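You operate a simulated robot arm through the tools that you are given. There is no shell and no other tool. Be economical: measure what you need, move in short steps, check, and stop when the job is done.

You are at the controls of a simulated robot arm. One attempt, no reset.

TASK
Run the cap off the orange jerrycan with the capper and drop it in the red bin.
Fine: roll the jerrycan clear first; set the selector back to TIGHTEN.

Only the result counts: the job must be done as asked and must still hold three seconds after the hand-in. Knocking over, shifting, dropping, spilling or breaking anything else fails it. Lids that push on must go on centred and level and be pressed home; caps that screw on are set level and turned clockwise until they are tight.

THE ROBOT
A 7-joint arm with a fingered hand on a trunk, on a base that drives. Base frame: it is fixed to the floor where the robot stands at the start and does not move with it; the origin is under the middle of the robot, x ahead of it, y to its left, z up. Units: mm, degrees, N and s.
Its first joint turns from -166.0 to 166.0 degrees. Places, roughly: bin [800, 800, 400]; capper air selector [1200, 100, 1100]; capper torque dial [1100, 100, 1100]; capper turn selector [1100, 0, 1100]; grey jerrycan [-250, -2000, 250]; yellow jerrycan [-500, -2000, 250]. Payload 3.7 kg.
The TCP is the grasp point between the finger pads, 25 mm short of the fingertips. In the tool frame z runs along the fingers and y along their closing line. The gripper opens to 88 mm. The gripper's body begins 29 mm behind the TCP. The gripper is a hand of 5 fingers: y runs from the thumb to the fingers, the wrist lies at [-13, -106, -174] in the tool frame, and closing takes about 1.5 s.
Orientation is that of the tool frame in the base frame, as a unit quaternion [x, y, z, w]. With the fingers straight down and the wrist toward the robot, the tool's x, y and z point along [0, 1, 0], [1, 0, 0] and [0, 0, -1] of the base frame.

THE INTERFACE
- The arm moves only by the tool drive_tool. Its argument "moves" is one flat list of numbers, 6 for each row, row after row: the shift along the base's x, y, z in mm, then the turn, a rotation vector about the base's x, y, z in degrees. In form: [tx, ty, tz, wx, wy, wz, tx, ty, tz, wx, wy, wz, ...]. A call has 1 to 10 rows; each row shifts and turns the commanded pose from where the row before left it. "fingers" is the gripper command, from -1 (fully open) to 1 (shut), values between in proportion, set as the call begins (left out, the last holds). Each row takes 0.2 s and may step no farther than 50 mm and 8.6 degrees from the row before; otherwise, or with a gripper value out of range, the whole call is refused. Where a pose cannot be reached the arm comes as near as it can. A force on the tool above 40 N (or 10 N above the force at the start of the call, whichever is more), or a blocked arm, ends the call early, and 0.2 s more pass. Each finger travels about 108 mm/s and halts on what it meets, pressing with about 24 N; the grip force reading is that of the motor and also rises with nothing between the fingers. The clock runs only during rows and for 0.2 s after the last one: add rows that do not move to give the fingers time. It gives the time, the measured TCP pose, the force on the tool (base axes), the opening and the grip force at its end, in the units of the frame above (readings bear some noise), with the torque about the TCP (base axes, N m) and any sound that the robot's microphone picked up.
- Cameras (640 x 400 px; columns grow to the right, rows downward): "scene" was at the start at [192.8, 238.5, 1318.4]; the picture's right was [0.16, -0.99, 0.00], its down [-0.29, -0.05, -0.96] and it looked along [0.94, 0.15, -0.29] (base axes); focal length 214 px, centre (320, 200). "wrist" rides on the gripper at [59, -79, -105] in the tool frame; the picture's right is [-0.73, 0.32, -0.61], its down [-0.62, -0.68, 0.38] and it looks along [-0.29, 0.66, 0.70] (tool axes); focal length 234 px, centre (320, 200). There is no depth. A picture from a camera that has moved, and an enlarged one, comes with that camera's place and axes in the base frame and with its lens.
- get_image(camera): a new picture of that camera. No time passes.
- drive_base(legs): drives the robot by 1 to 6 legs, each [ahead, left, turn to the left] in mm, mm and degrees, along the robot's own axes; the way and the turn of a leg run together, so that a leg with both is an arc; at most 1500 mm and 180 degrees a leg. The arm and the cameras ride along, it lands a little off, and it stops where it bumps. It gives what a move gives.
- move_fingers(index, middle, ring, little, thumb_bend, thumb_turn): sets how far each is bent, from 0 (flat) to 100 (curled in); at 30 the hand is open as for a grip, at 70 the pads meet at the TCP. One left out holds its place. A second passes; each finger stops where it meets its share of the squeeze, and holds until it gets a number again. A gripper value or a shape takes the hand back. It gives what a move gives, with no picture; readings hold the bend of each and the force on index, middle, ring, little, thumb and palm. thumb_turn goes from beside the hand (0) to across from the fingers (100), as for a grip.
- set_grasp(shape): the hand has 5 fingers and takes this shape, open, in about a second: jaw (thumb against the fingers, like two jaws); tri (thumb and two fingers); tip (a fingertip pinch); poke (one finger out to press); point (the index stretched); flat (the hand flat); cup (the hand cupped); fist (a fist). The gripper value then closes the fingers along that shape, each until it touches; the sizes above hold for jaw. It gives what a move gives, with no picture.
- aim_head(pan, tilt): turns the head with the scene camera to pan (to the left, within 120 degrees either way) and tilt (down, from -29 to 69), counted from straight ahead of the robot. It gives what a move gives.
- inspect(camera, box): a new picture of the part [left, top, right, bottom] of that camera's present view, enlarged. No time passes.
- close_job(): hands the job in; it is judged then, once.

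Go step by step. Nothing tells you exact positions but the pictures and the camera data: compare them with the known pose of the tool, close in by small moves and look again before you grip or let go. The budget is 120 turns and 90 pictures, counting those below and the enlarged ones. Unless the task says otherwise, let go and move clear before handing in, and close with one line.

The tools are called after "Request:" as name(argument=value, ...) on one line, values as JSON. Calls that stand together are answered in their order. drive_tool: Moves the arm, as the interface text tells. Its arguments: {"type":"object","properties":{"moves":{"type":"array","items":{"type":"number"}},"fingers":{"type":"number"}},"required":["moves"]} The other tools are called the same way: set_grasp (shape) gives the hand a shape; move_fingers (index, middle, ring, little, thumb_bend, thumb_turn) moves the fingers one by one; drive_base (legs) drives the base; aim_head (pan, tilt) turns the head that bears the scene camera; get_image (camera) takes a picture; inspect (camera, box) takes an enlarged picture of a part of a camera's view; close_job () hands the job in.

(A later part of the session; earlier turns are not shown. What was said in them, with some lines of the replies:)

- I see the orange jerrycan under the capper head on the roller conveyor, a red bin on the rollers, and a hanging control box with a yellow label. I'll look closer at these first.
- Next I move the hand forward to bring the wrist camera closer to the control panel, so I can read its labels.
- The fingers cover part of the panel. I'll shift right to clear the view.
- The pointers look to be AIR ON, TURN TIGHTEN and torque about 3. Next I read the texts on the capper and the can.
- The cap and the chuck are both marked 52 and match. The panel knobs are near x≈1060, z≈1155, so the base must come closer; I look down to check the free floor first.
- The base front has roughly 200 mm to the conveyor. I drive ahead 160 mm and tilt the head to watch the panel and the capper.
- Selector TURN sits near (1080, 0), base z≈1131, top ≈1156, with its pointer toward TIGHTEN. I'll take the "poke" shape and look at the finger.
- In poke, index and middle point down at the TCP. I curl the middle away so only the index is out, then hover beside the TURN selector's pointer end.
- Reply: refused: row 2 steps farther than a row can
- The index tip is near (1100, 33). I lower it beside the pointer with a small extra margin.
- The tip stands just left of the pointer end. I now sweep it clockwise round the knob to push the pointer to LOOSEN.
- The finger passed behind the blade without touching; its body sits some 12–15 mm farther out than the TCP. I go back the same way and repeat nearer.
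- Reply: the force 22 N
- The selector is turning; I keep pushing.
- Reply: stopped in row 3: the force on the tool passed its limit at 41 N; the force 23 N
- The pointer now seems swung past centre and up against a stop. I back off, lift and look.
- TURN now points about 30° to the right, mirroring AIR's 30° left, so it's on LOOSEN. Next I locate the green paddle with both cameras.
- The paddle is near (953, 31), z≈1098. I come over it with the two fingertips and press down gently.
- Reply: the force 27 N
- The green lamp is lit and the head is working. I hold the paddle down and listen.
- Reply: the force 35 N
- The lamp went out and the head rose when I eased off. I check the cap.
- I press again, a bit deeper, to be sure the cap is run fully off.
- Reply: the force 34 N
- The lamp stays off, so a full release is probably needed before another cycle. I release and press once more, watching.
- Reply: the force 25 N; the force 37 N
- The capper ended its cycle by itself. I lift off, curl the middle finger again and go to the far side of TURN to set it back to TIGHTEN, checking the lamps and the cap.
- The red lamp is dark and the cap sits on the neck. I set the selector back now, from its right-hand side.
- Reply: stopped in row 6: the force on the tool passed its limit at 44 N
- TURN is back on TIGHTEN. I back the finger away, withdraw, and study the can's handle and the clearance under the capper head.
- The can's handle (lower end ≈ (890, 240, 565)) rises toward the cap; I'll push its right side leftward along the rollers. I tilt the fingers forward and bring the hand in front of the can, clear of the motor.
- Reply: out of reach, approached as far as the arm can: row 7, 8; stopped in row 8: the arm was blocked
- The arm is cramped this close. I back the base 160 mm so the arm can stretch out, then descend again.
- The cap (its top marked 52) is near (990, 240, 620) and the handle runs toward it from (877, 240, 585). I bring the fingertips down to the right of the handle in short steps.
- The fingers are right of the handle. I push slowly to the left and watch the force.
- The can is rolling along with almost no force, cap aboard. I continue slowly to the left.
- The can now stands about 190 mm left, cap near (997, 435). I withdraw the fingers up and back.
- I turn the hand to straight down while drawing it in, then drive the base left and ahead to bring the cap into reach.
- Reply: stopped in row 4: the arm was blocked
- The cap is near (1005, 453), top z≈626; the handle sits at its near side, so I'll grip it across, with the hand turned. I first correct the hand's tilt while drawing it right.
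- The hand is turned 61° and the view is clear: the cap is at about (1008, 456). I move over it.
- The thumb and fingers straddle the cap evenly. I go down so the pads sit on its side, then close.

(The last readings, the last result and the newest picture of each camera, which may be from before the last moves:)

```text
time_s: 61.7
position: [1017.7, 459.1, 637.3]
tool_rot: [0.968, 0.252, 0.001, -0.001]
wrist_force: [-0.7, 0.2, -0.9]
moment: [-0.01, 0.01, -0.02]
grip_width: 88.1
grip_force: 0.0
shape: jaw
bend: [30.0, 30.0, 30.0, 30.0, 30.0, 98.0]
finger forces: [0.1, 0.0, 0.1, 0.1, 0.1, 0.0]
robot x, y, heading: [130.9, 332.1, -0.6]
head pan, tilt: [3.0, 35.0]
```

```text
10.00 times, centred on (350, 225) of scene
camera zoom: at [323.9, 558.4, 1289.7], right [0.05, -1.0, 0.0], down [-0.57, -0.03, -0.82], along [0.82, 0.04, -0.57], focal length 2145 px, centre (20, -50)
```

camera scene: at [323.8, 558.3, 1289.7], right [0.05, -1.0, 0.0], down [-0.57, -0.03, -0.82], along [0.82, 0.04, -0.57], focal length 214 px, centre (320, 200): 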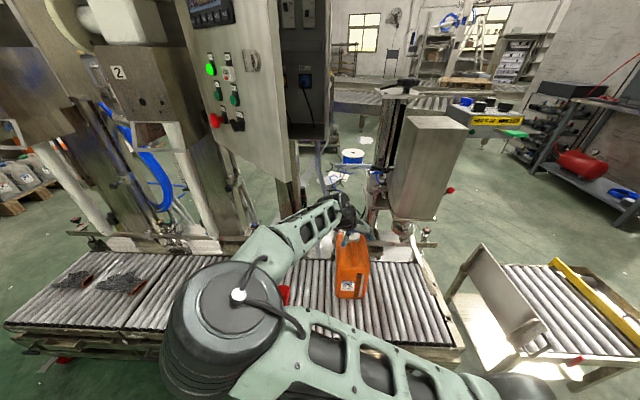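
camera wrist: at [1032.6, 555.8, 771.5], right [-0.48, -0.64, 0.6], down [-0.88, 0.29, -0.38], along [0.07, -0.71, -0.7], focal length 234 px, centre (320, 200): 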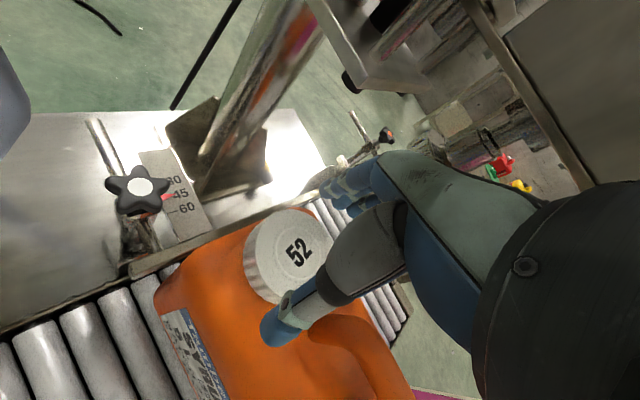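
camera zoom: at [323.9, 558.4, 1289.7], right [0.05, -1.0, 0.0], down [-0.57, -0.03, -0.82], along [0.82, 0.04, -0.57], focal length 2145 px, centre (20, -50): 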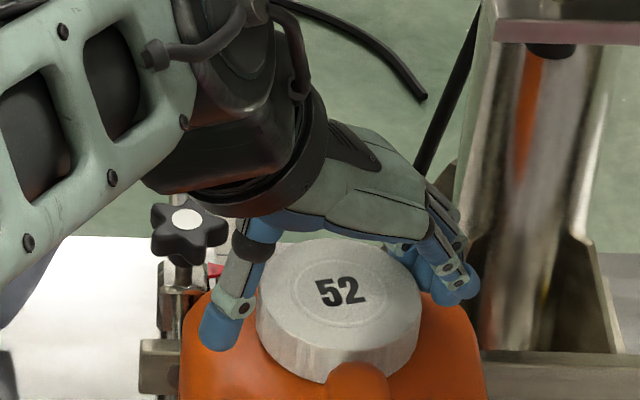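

Request:
drive_tool(fingers=1, moves=[0, 0, 0, 0, 0, 0, 0, 0, 0, 0, 0, 0, 0, 0, 0, 0, 0, 0, 0, 0, 0, 0, 0, 0, 0, 0, 0, 0, 0, 0, 0, 0, 0, 0, 0, 0, 0, 0, 0, 0, 0, 0])

Request:
inspect(camera="scene", box=[318, 205, 382, 245])

```text
time_s: 63.3
position: [1017.6, 459.1, 635.9]
tool_rot: [0.968, 0.252, 0.002, -0.002]
wrist_force: [-0.4, -0.4, 0.4]
moment: [0.02, -0.01, 0.02]
grip_width: 62.6
grip_force: 24.0
shape: jaw
bend: [27.0, 33.0, 33.0, 35.0, 65.0, 100.0]
finger forces: [13.2, 6.0, 2.8, 0.0, 21.7, 0.0]
robot x, y, heading: [131.0, 332.2, -0.6]
head pan, tilt: [3.0, 35.0]
```

```text
10.00 times, centred on (350, 225) of scene
camera zoom: at [323.9, 558.4, 1289.7], right [0.05, -1.0, 0.0], down [-0.57, -0.03, -0.82], along [0.82, 0.04, -0.57], focal length 2145 px, centre (20, -50)
```

zoom: 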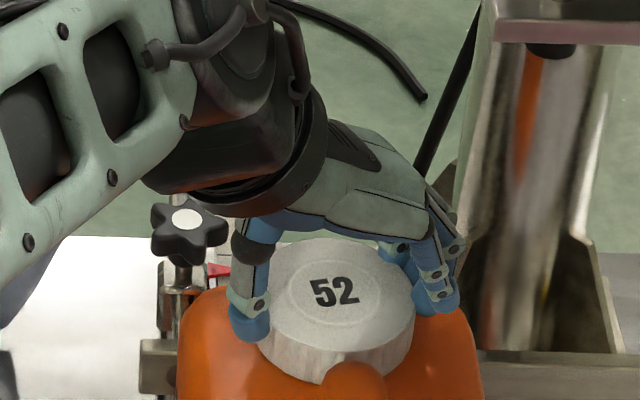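

The cap is gripped at 63 mm. I lift gently and watch the load.

Request:
drive_tool(moves=[0, 0, 4, 0, 0, 0, 0, 0, 5, 0, 0, 0, 0, 0, 6, 0, 0, 0])

Request:
inspect(camera="scene", box=[318, 205, 382, 245])

```text
time_s: 64.1
position: [1016.7, 458.8, 649.7]
tool_rot: [0.968, 0.252, 0.001, -0.002]
wrist_force: [-0.6, -0.6, -0.5]
moment: [0.01, 0.0, -0.01]
grip_width: 62.6
grip_force: 24.0
shape: jaw
bend: [27.0, 33.0, 33.0, 35.0, 65.0, 100.0]
finger forces: [13.1, 6.0, 2.8, 0.0, 21.7, 0.0]
robot x, y, heading: [135.1, 329.5, -0.3]
head pan, tilt: [3.0, 35.0]
```

```text
10.00 times, centred on (350, 225) of scene
camera zoom: at [323.9, 558.4, 1289.7], right [0.05, -1.0, 0.0], down [-0.57, -0.03, -0.82], along [0.82, 0.04, -0.57], focal length 2145 px, centre (20, -50)
```

zoom: 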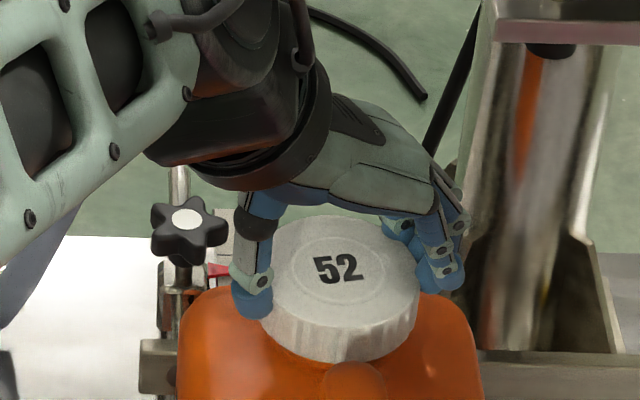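

The cap came free without load. I lift it well clear and draw it back from the capper.

Request:
drive_tool(moves=[0, 0, 25, 0, 0, 0, 0, 0, 35, 0, 0, 0, 0, 0, 40, 0, 0, 0, -40, 0, 0, 0, 0, 0, -45, 0, 0, 0, 0, 0, -45, 0, 0, 0, 0, 0, -45, 0, 0, 0, 0, 0, -45, 0, 0, 0, 0, 0, -45, 0, 0, 0, 0, 0, -45, 0, 0, 0, 0, 0])

Request:
get_image(camera="scene")

```text
time_s: 66.3
position: [718.6, 454.7, 747.4]
tool_rot: [0.972, 0.237, -0.005, -0.003]
wrist_force: [0.2, -1.0, -0.5]
moment: [0.04, 0.04, 0.02]
grip_width: 62.7
grip_force: 24.2
shape: jaw
bend: [27.0, 33.0, 34.0, 35.0, 65.0, 100.0]
finger forces: [13.0, 6.1, 2.8, 0.0, 21.7, 0.1]
robot x, y, heading: [133.0, 329.0, -0.2]
head pan, tilt: [3.0, 35.0]
```

```text
15 pictures are left
camera scene: at [335.4, 565.0, 1286.5], right [0.05, -1.0, 0.01], down [-0.58, -0.03, -0.81], along [0.81, 0.03, -0.58], focal length 214 px, centre (320, 200)
```

scene: 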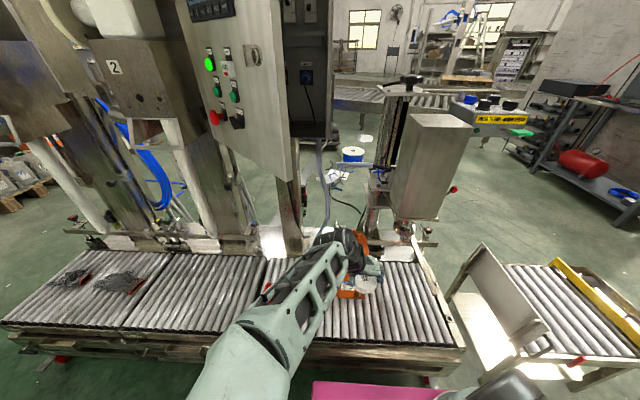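

The door overhead begins at about x≈750, and the hand is short of it. I drive the base left to stand before the red bin.

Request:
drive_base(legs=[[0, 340, 0]])

Request:
get_image(camera="wrist")

Request:
get_image(camera="scene")

```text
time_s: 68.5
position: [723.1, 788.9, 746.4]
tool_rot: [0.972, 0.236, -0.004, -0.002]
wrist_force: [0.0, 0.1, -0.6]
moment: [-0.02, 0.0, 0.0]
grip_width: 62.8
grip_force: 24.1
shape: jaw
bend: [27.0, 33.0, 34.0, 35.0, 65.0, 100.0]
finger forces: [13.1, 6.0, 2.7, 0.1, 21.7, 0.0]
robot x, y, heading: [137.9, 665.5, -0.6]
head pan, tilt: [3.0, 35.0]
```

```text
14 pictures are left
camera wrist: at [740.3, 886.9, 850.8], right [-0.49, -0.62, 0.61], down [-0.87, 0.32, -0.38], along [0.04, -0.72, -0.7], focal length 234 px, centre (320, 200)
```

wrist: 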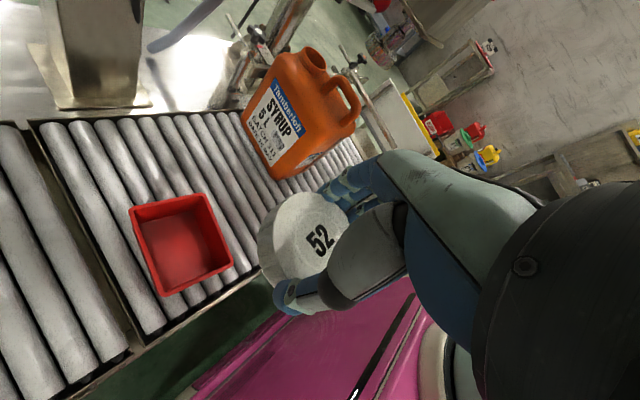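

```text
13 pictures are left
camera scene: at [340.7, 899.0, 1286.6], right [0.04, -1.0, 0.0], down [-0.58, -0.03, -0.81], along [0.81, 0.03, -0.58], focal length 214 px, centre (320, 200)
```

scene: 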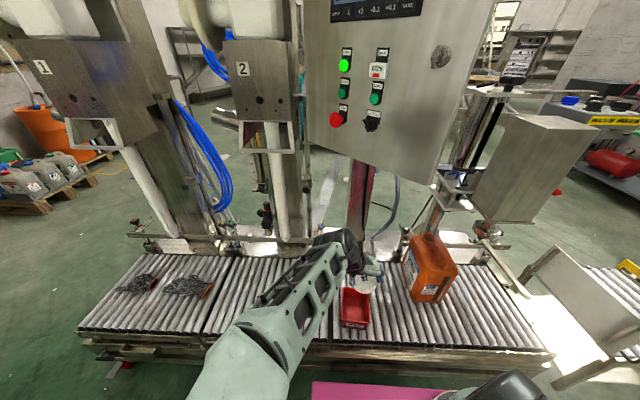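

The cap is held and the can stands open at right. The bin's middle is near (809, 772); I go over it and lower partway.

Request:
drive_tool(moves=[43, -8, 0, 0, 0, 0, 43, -9, 0, 0, 0, 0, 0, 0, -45, 0, 0, 0, 0, 0, -45, 0, 0, 0, 0, 0, -45, 0, 0, 0, 0, 0, -45, 0, 0, 0, 0, 0, -37, 0, 0, 0])

Request:
get_image(camera="wrist")

Request:
inspect(camera="scene", box=[304, 250, 432, 330])

```text
time_s: 70.1
position: [803.2, 767.3, 535.5]
tool_rot: [0.972, 0.236, 0.001, -0.002]
wrist_force: [-0.5, 0.4, -0.9]
moment: [0.02, 0.01, -0.02]
grip_width: 62.8
grip_force: 23.7
shape: jaw
bend: [27.0, 33.0, 34.0, 35.0, 65.0, 100.0]
finger forces: [13.0, 6.0, 2.8, 0.0, 21.6, 0.1]
robot x, y, heading: [136.2, 669.8, -0.8]
head pan, tilt: [3.0, 35.0]
```

```text
12 pictures are left
camera wrist: at [819.6, 864.9, 640.8], right [-0.5, -0.62, 0.6], down [-0.87, 0.32, -0.38], along [0.05, -0.71, -0.7], focal length 234 px, centre (320, 200)
```

wrist: 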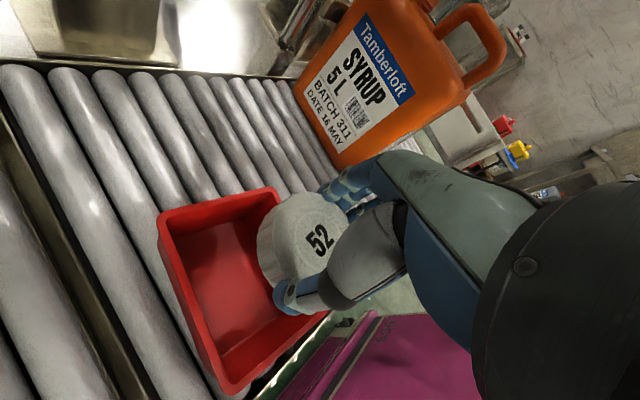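

```text
5.00 times, centred on (368, 290) of scene
camera zoom: at [328.1, 894.4, 1289.7], right [0.04, -1.0, 0.0], down [-0.57, -0.02, -0.82], along [0.82, 0.03, -0.57], focal length 1072 px, centre (80, -250)
```

zoom: 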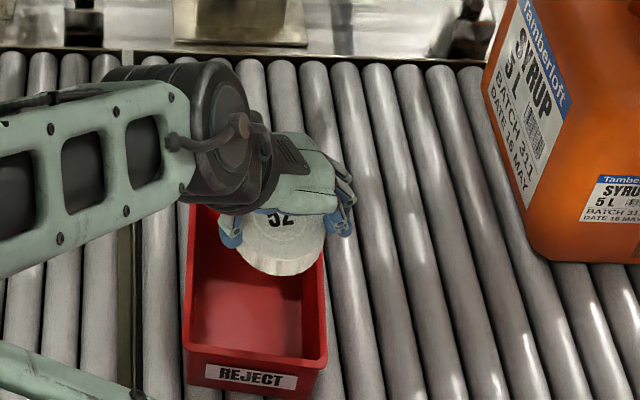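

The hand is centred over the REJECT bin. I lower until the cap is just above the rim, then open.

Request:
drive_tool(moves=[0, 4, -35, 0, 0, 0, 0, 0, -30, 0, 0, 0, 0, 0, -15, 0, 0, 0])

Request:
inspect(camera="scene", box=[304, 260, 432, 340])

```text
time_s: 70.9
position: [804.7, 774.2, 456.2]
tool_rot: [0.972, 0.236, 0.002, -0.003]
wrist_force: [0.3, -0.3, 0.0]
moment: [-0.01, -0.04, 0.02]
grip_width: 62.3
grip_force: 23.7
shape: jaw
bend: [27.0, 33.0, 34.0, 35.0, 65.0, 100.0]
finger forces: [12.8, 6.0, 3.4, 0.1, 21.8, 0.1]
robot x, y, heading: [136.0, 668.6, -0.7]
head pan, tilt: [3.0, 35.0]
```

```text
5.00 times, centred on (368, 300) of scene
camera zoom: at [328.1, 894.4, 1289.7], right [0.04, -1.0, 0.0], down [-0.57, -0.02, -0.82], along [0.82, 0.03, -0.57], focal length 1072 px, centre (80, -300)
```

zoom: 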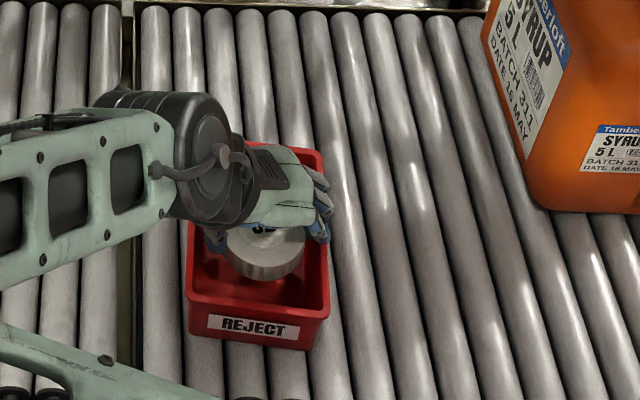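

Request:
drive_tool(moves=[3, 5, 0, 0, 0, 0, 0, 0, 0, 0, 0, 0])

Request:
drive_tool(fingers=-0.75, moves=[0, 0, 0, 0, 0, 0, 0, 0, 0, 0, 0, 0, 0, 0, 0, 0, 0, 0, 0, 0, 0, 0, 0, 0, 0, 0, 20, 0, 0, 0, 0, 0, 40, 0, 0, 0, 0, 0, 45, 0, 0, 0, 0, 0, 45, 0, 0, 0])

Request:
get_image(camera="wrist")

Request:
inspect(camera="scene", box=[304, 260, 432, 340])

```text
time_s: 71.5
position: [804.8, 777.8, 455.7]
tool_rot: [0.972, 0.236, 0.001, -0.002]
wrist_force: [0.0, 0.3, -0.1]
moment: [-0.03, 0.0, 0.01]
grip_width: 62.3
grip_force: 23.6
shape: jaw
bend: [27.0, 33.0, 34.0, 35.0, 65.0, 100.0]
finger forces: [12.8, 6.0, 3.1, 0.0, 21.7, 0.0]
robot x, y, heading: [135.0, 669.1, -0.8]
head pan, tilt: [3.0, 35.0]
```

```text
time_s: 73.3
position: [805.6, 778.3, 608.1]
tool_rot: [0.972, 0.236, 0.001, -0.002]
wrist_force: [0.1, 0.1, 0.3]
moment: [-0.06, 0.0, -0.02]
grip_width: 77.0
grip_force: 0.1
shape: jaw
bend: [28.0, 32.0, 30.0, 32.0, 39.0, 98.0]
finger forces: [0.0, 0.0, 0.1, 0.0, 0.0, 0.1]
robot x, y, heading: [139.3, 668.7, -0.8]
head pan, tilt: [3.0, 35.0]
```

```text
9 pictures are left
camera wrist: at [821.9, 875.2, 713.0], right [-0.5, -0.62, 0.6], down [-0.87, 0.32, -0.38], along [0.04, -0.71, -0.7], focal length 234 px, centre (320, 200)
```

wrist: 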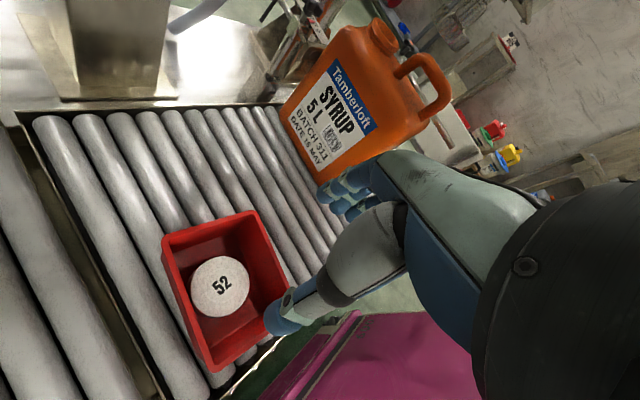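

```text
5.00 times, centred on (368, 300) of scene
camera zoom: at [328.0, 894.4, 1289.7], right [0.04, -1.0, 0.0], down [-0.57, -0.02, -0.82], along [0.82, 0.03, -0.57], focal length 1072 px, centre (80, -300)
```

zoom: 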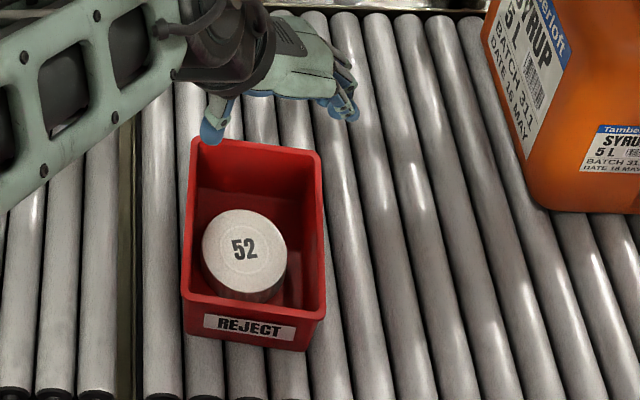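

The cap lies in the bin and the hand is clear. One last look at the selector.

Request:
aim_head(pan=-40, tilt=20)

Request:
get_image(camera="scene")

```text
time_s: 74.4
position: [805.8, 778.5, 608.1]
tool_rot: [0.972, 0.236, 0.001, -0.002]
wrist_force: [0.2, -0.1, -0.9]
moment: [-0.01, -0.01, 0.0]
grip_width: 76.8
grip_force: 0.1
shape: jaw
bend: [28.0, 32.0, 30.0, 32.0, 39.0, 98.0]
finger forces: [0.0, 0.0, 0.1, 0.0, 0.0, 0.0]
robot x, y, heading: [131.5, 670.6, -0.5]
head pan, tilt: [-40.0, 20.0]
```

```text
7 pictures are left
camera scene: at [310.7, 830.2, 1313.5], right [-0.65, -0.76, 0.0], down [-0.26, 0.22, -0.94], along [0.71, -0.61, -0.34], focal length 214 px, centre (320, 200)
```

scene: 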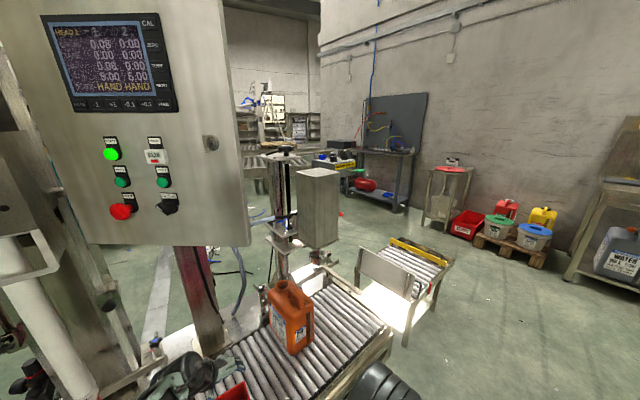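

Request:
inspect(camera="scene", box=[303, 140, 367, 180])

```text
10.00 times, centred on (335, 160) of scene
camera zoom: at [310.7, 830.2, 1313.5], right [-0.65, -0.76, 0.0], down [-0.26, 0.22, -0.94], along [0.71, -0.61, -0.34], focal length 2145 px, centre (170, 600)
```

zoom: 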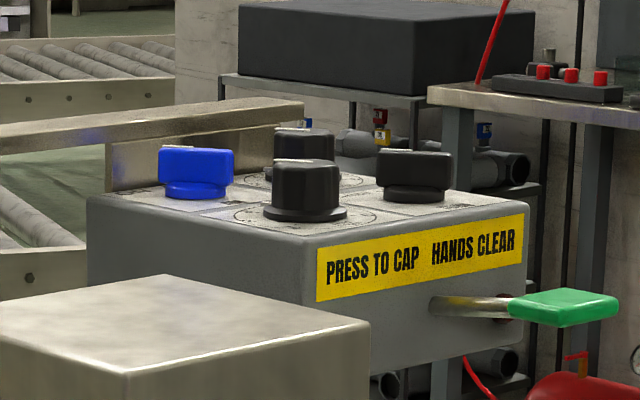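

AIR and TURN point the same way, so TURN is back on TIGHTEN and AIR is still ON. The cap is in the bin, the can is rolled clear and upright, and the hand is empty and clear, so I hand in.

Request:
close_job()

```text
The job is handed in.
```

I ran the cap off the orange jerrycan with the capper and dropped it in the red bin. The can is rolled clear and standing, and the selector is back on TIGHTEN. The bin may have shifted a few millimetres when the fingers opened over it.
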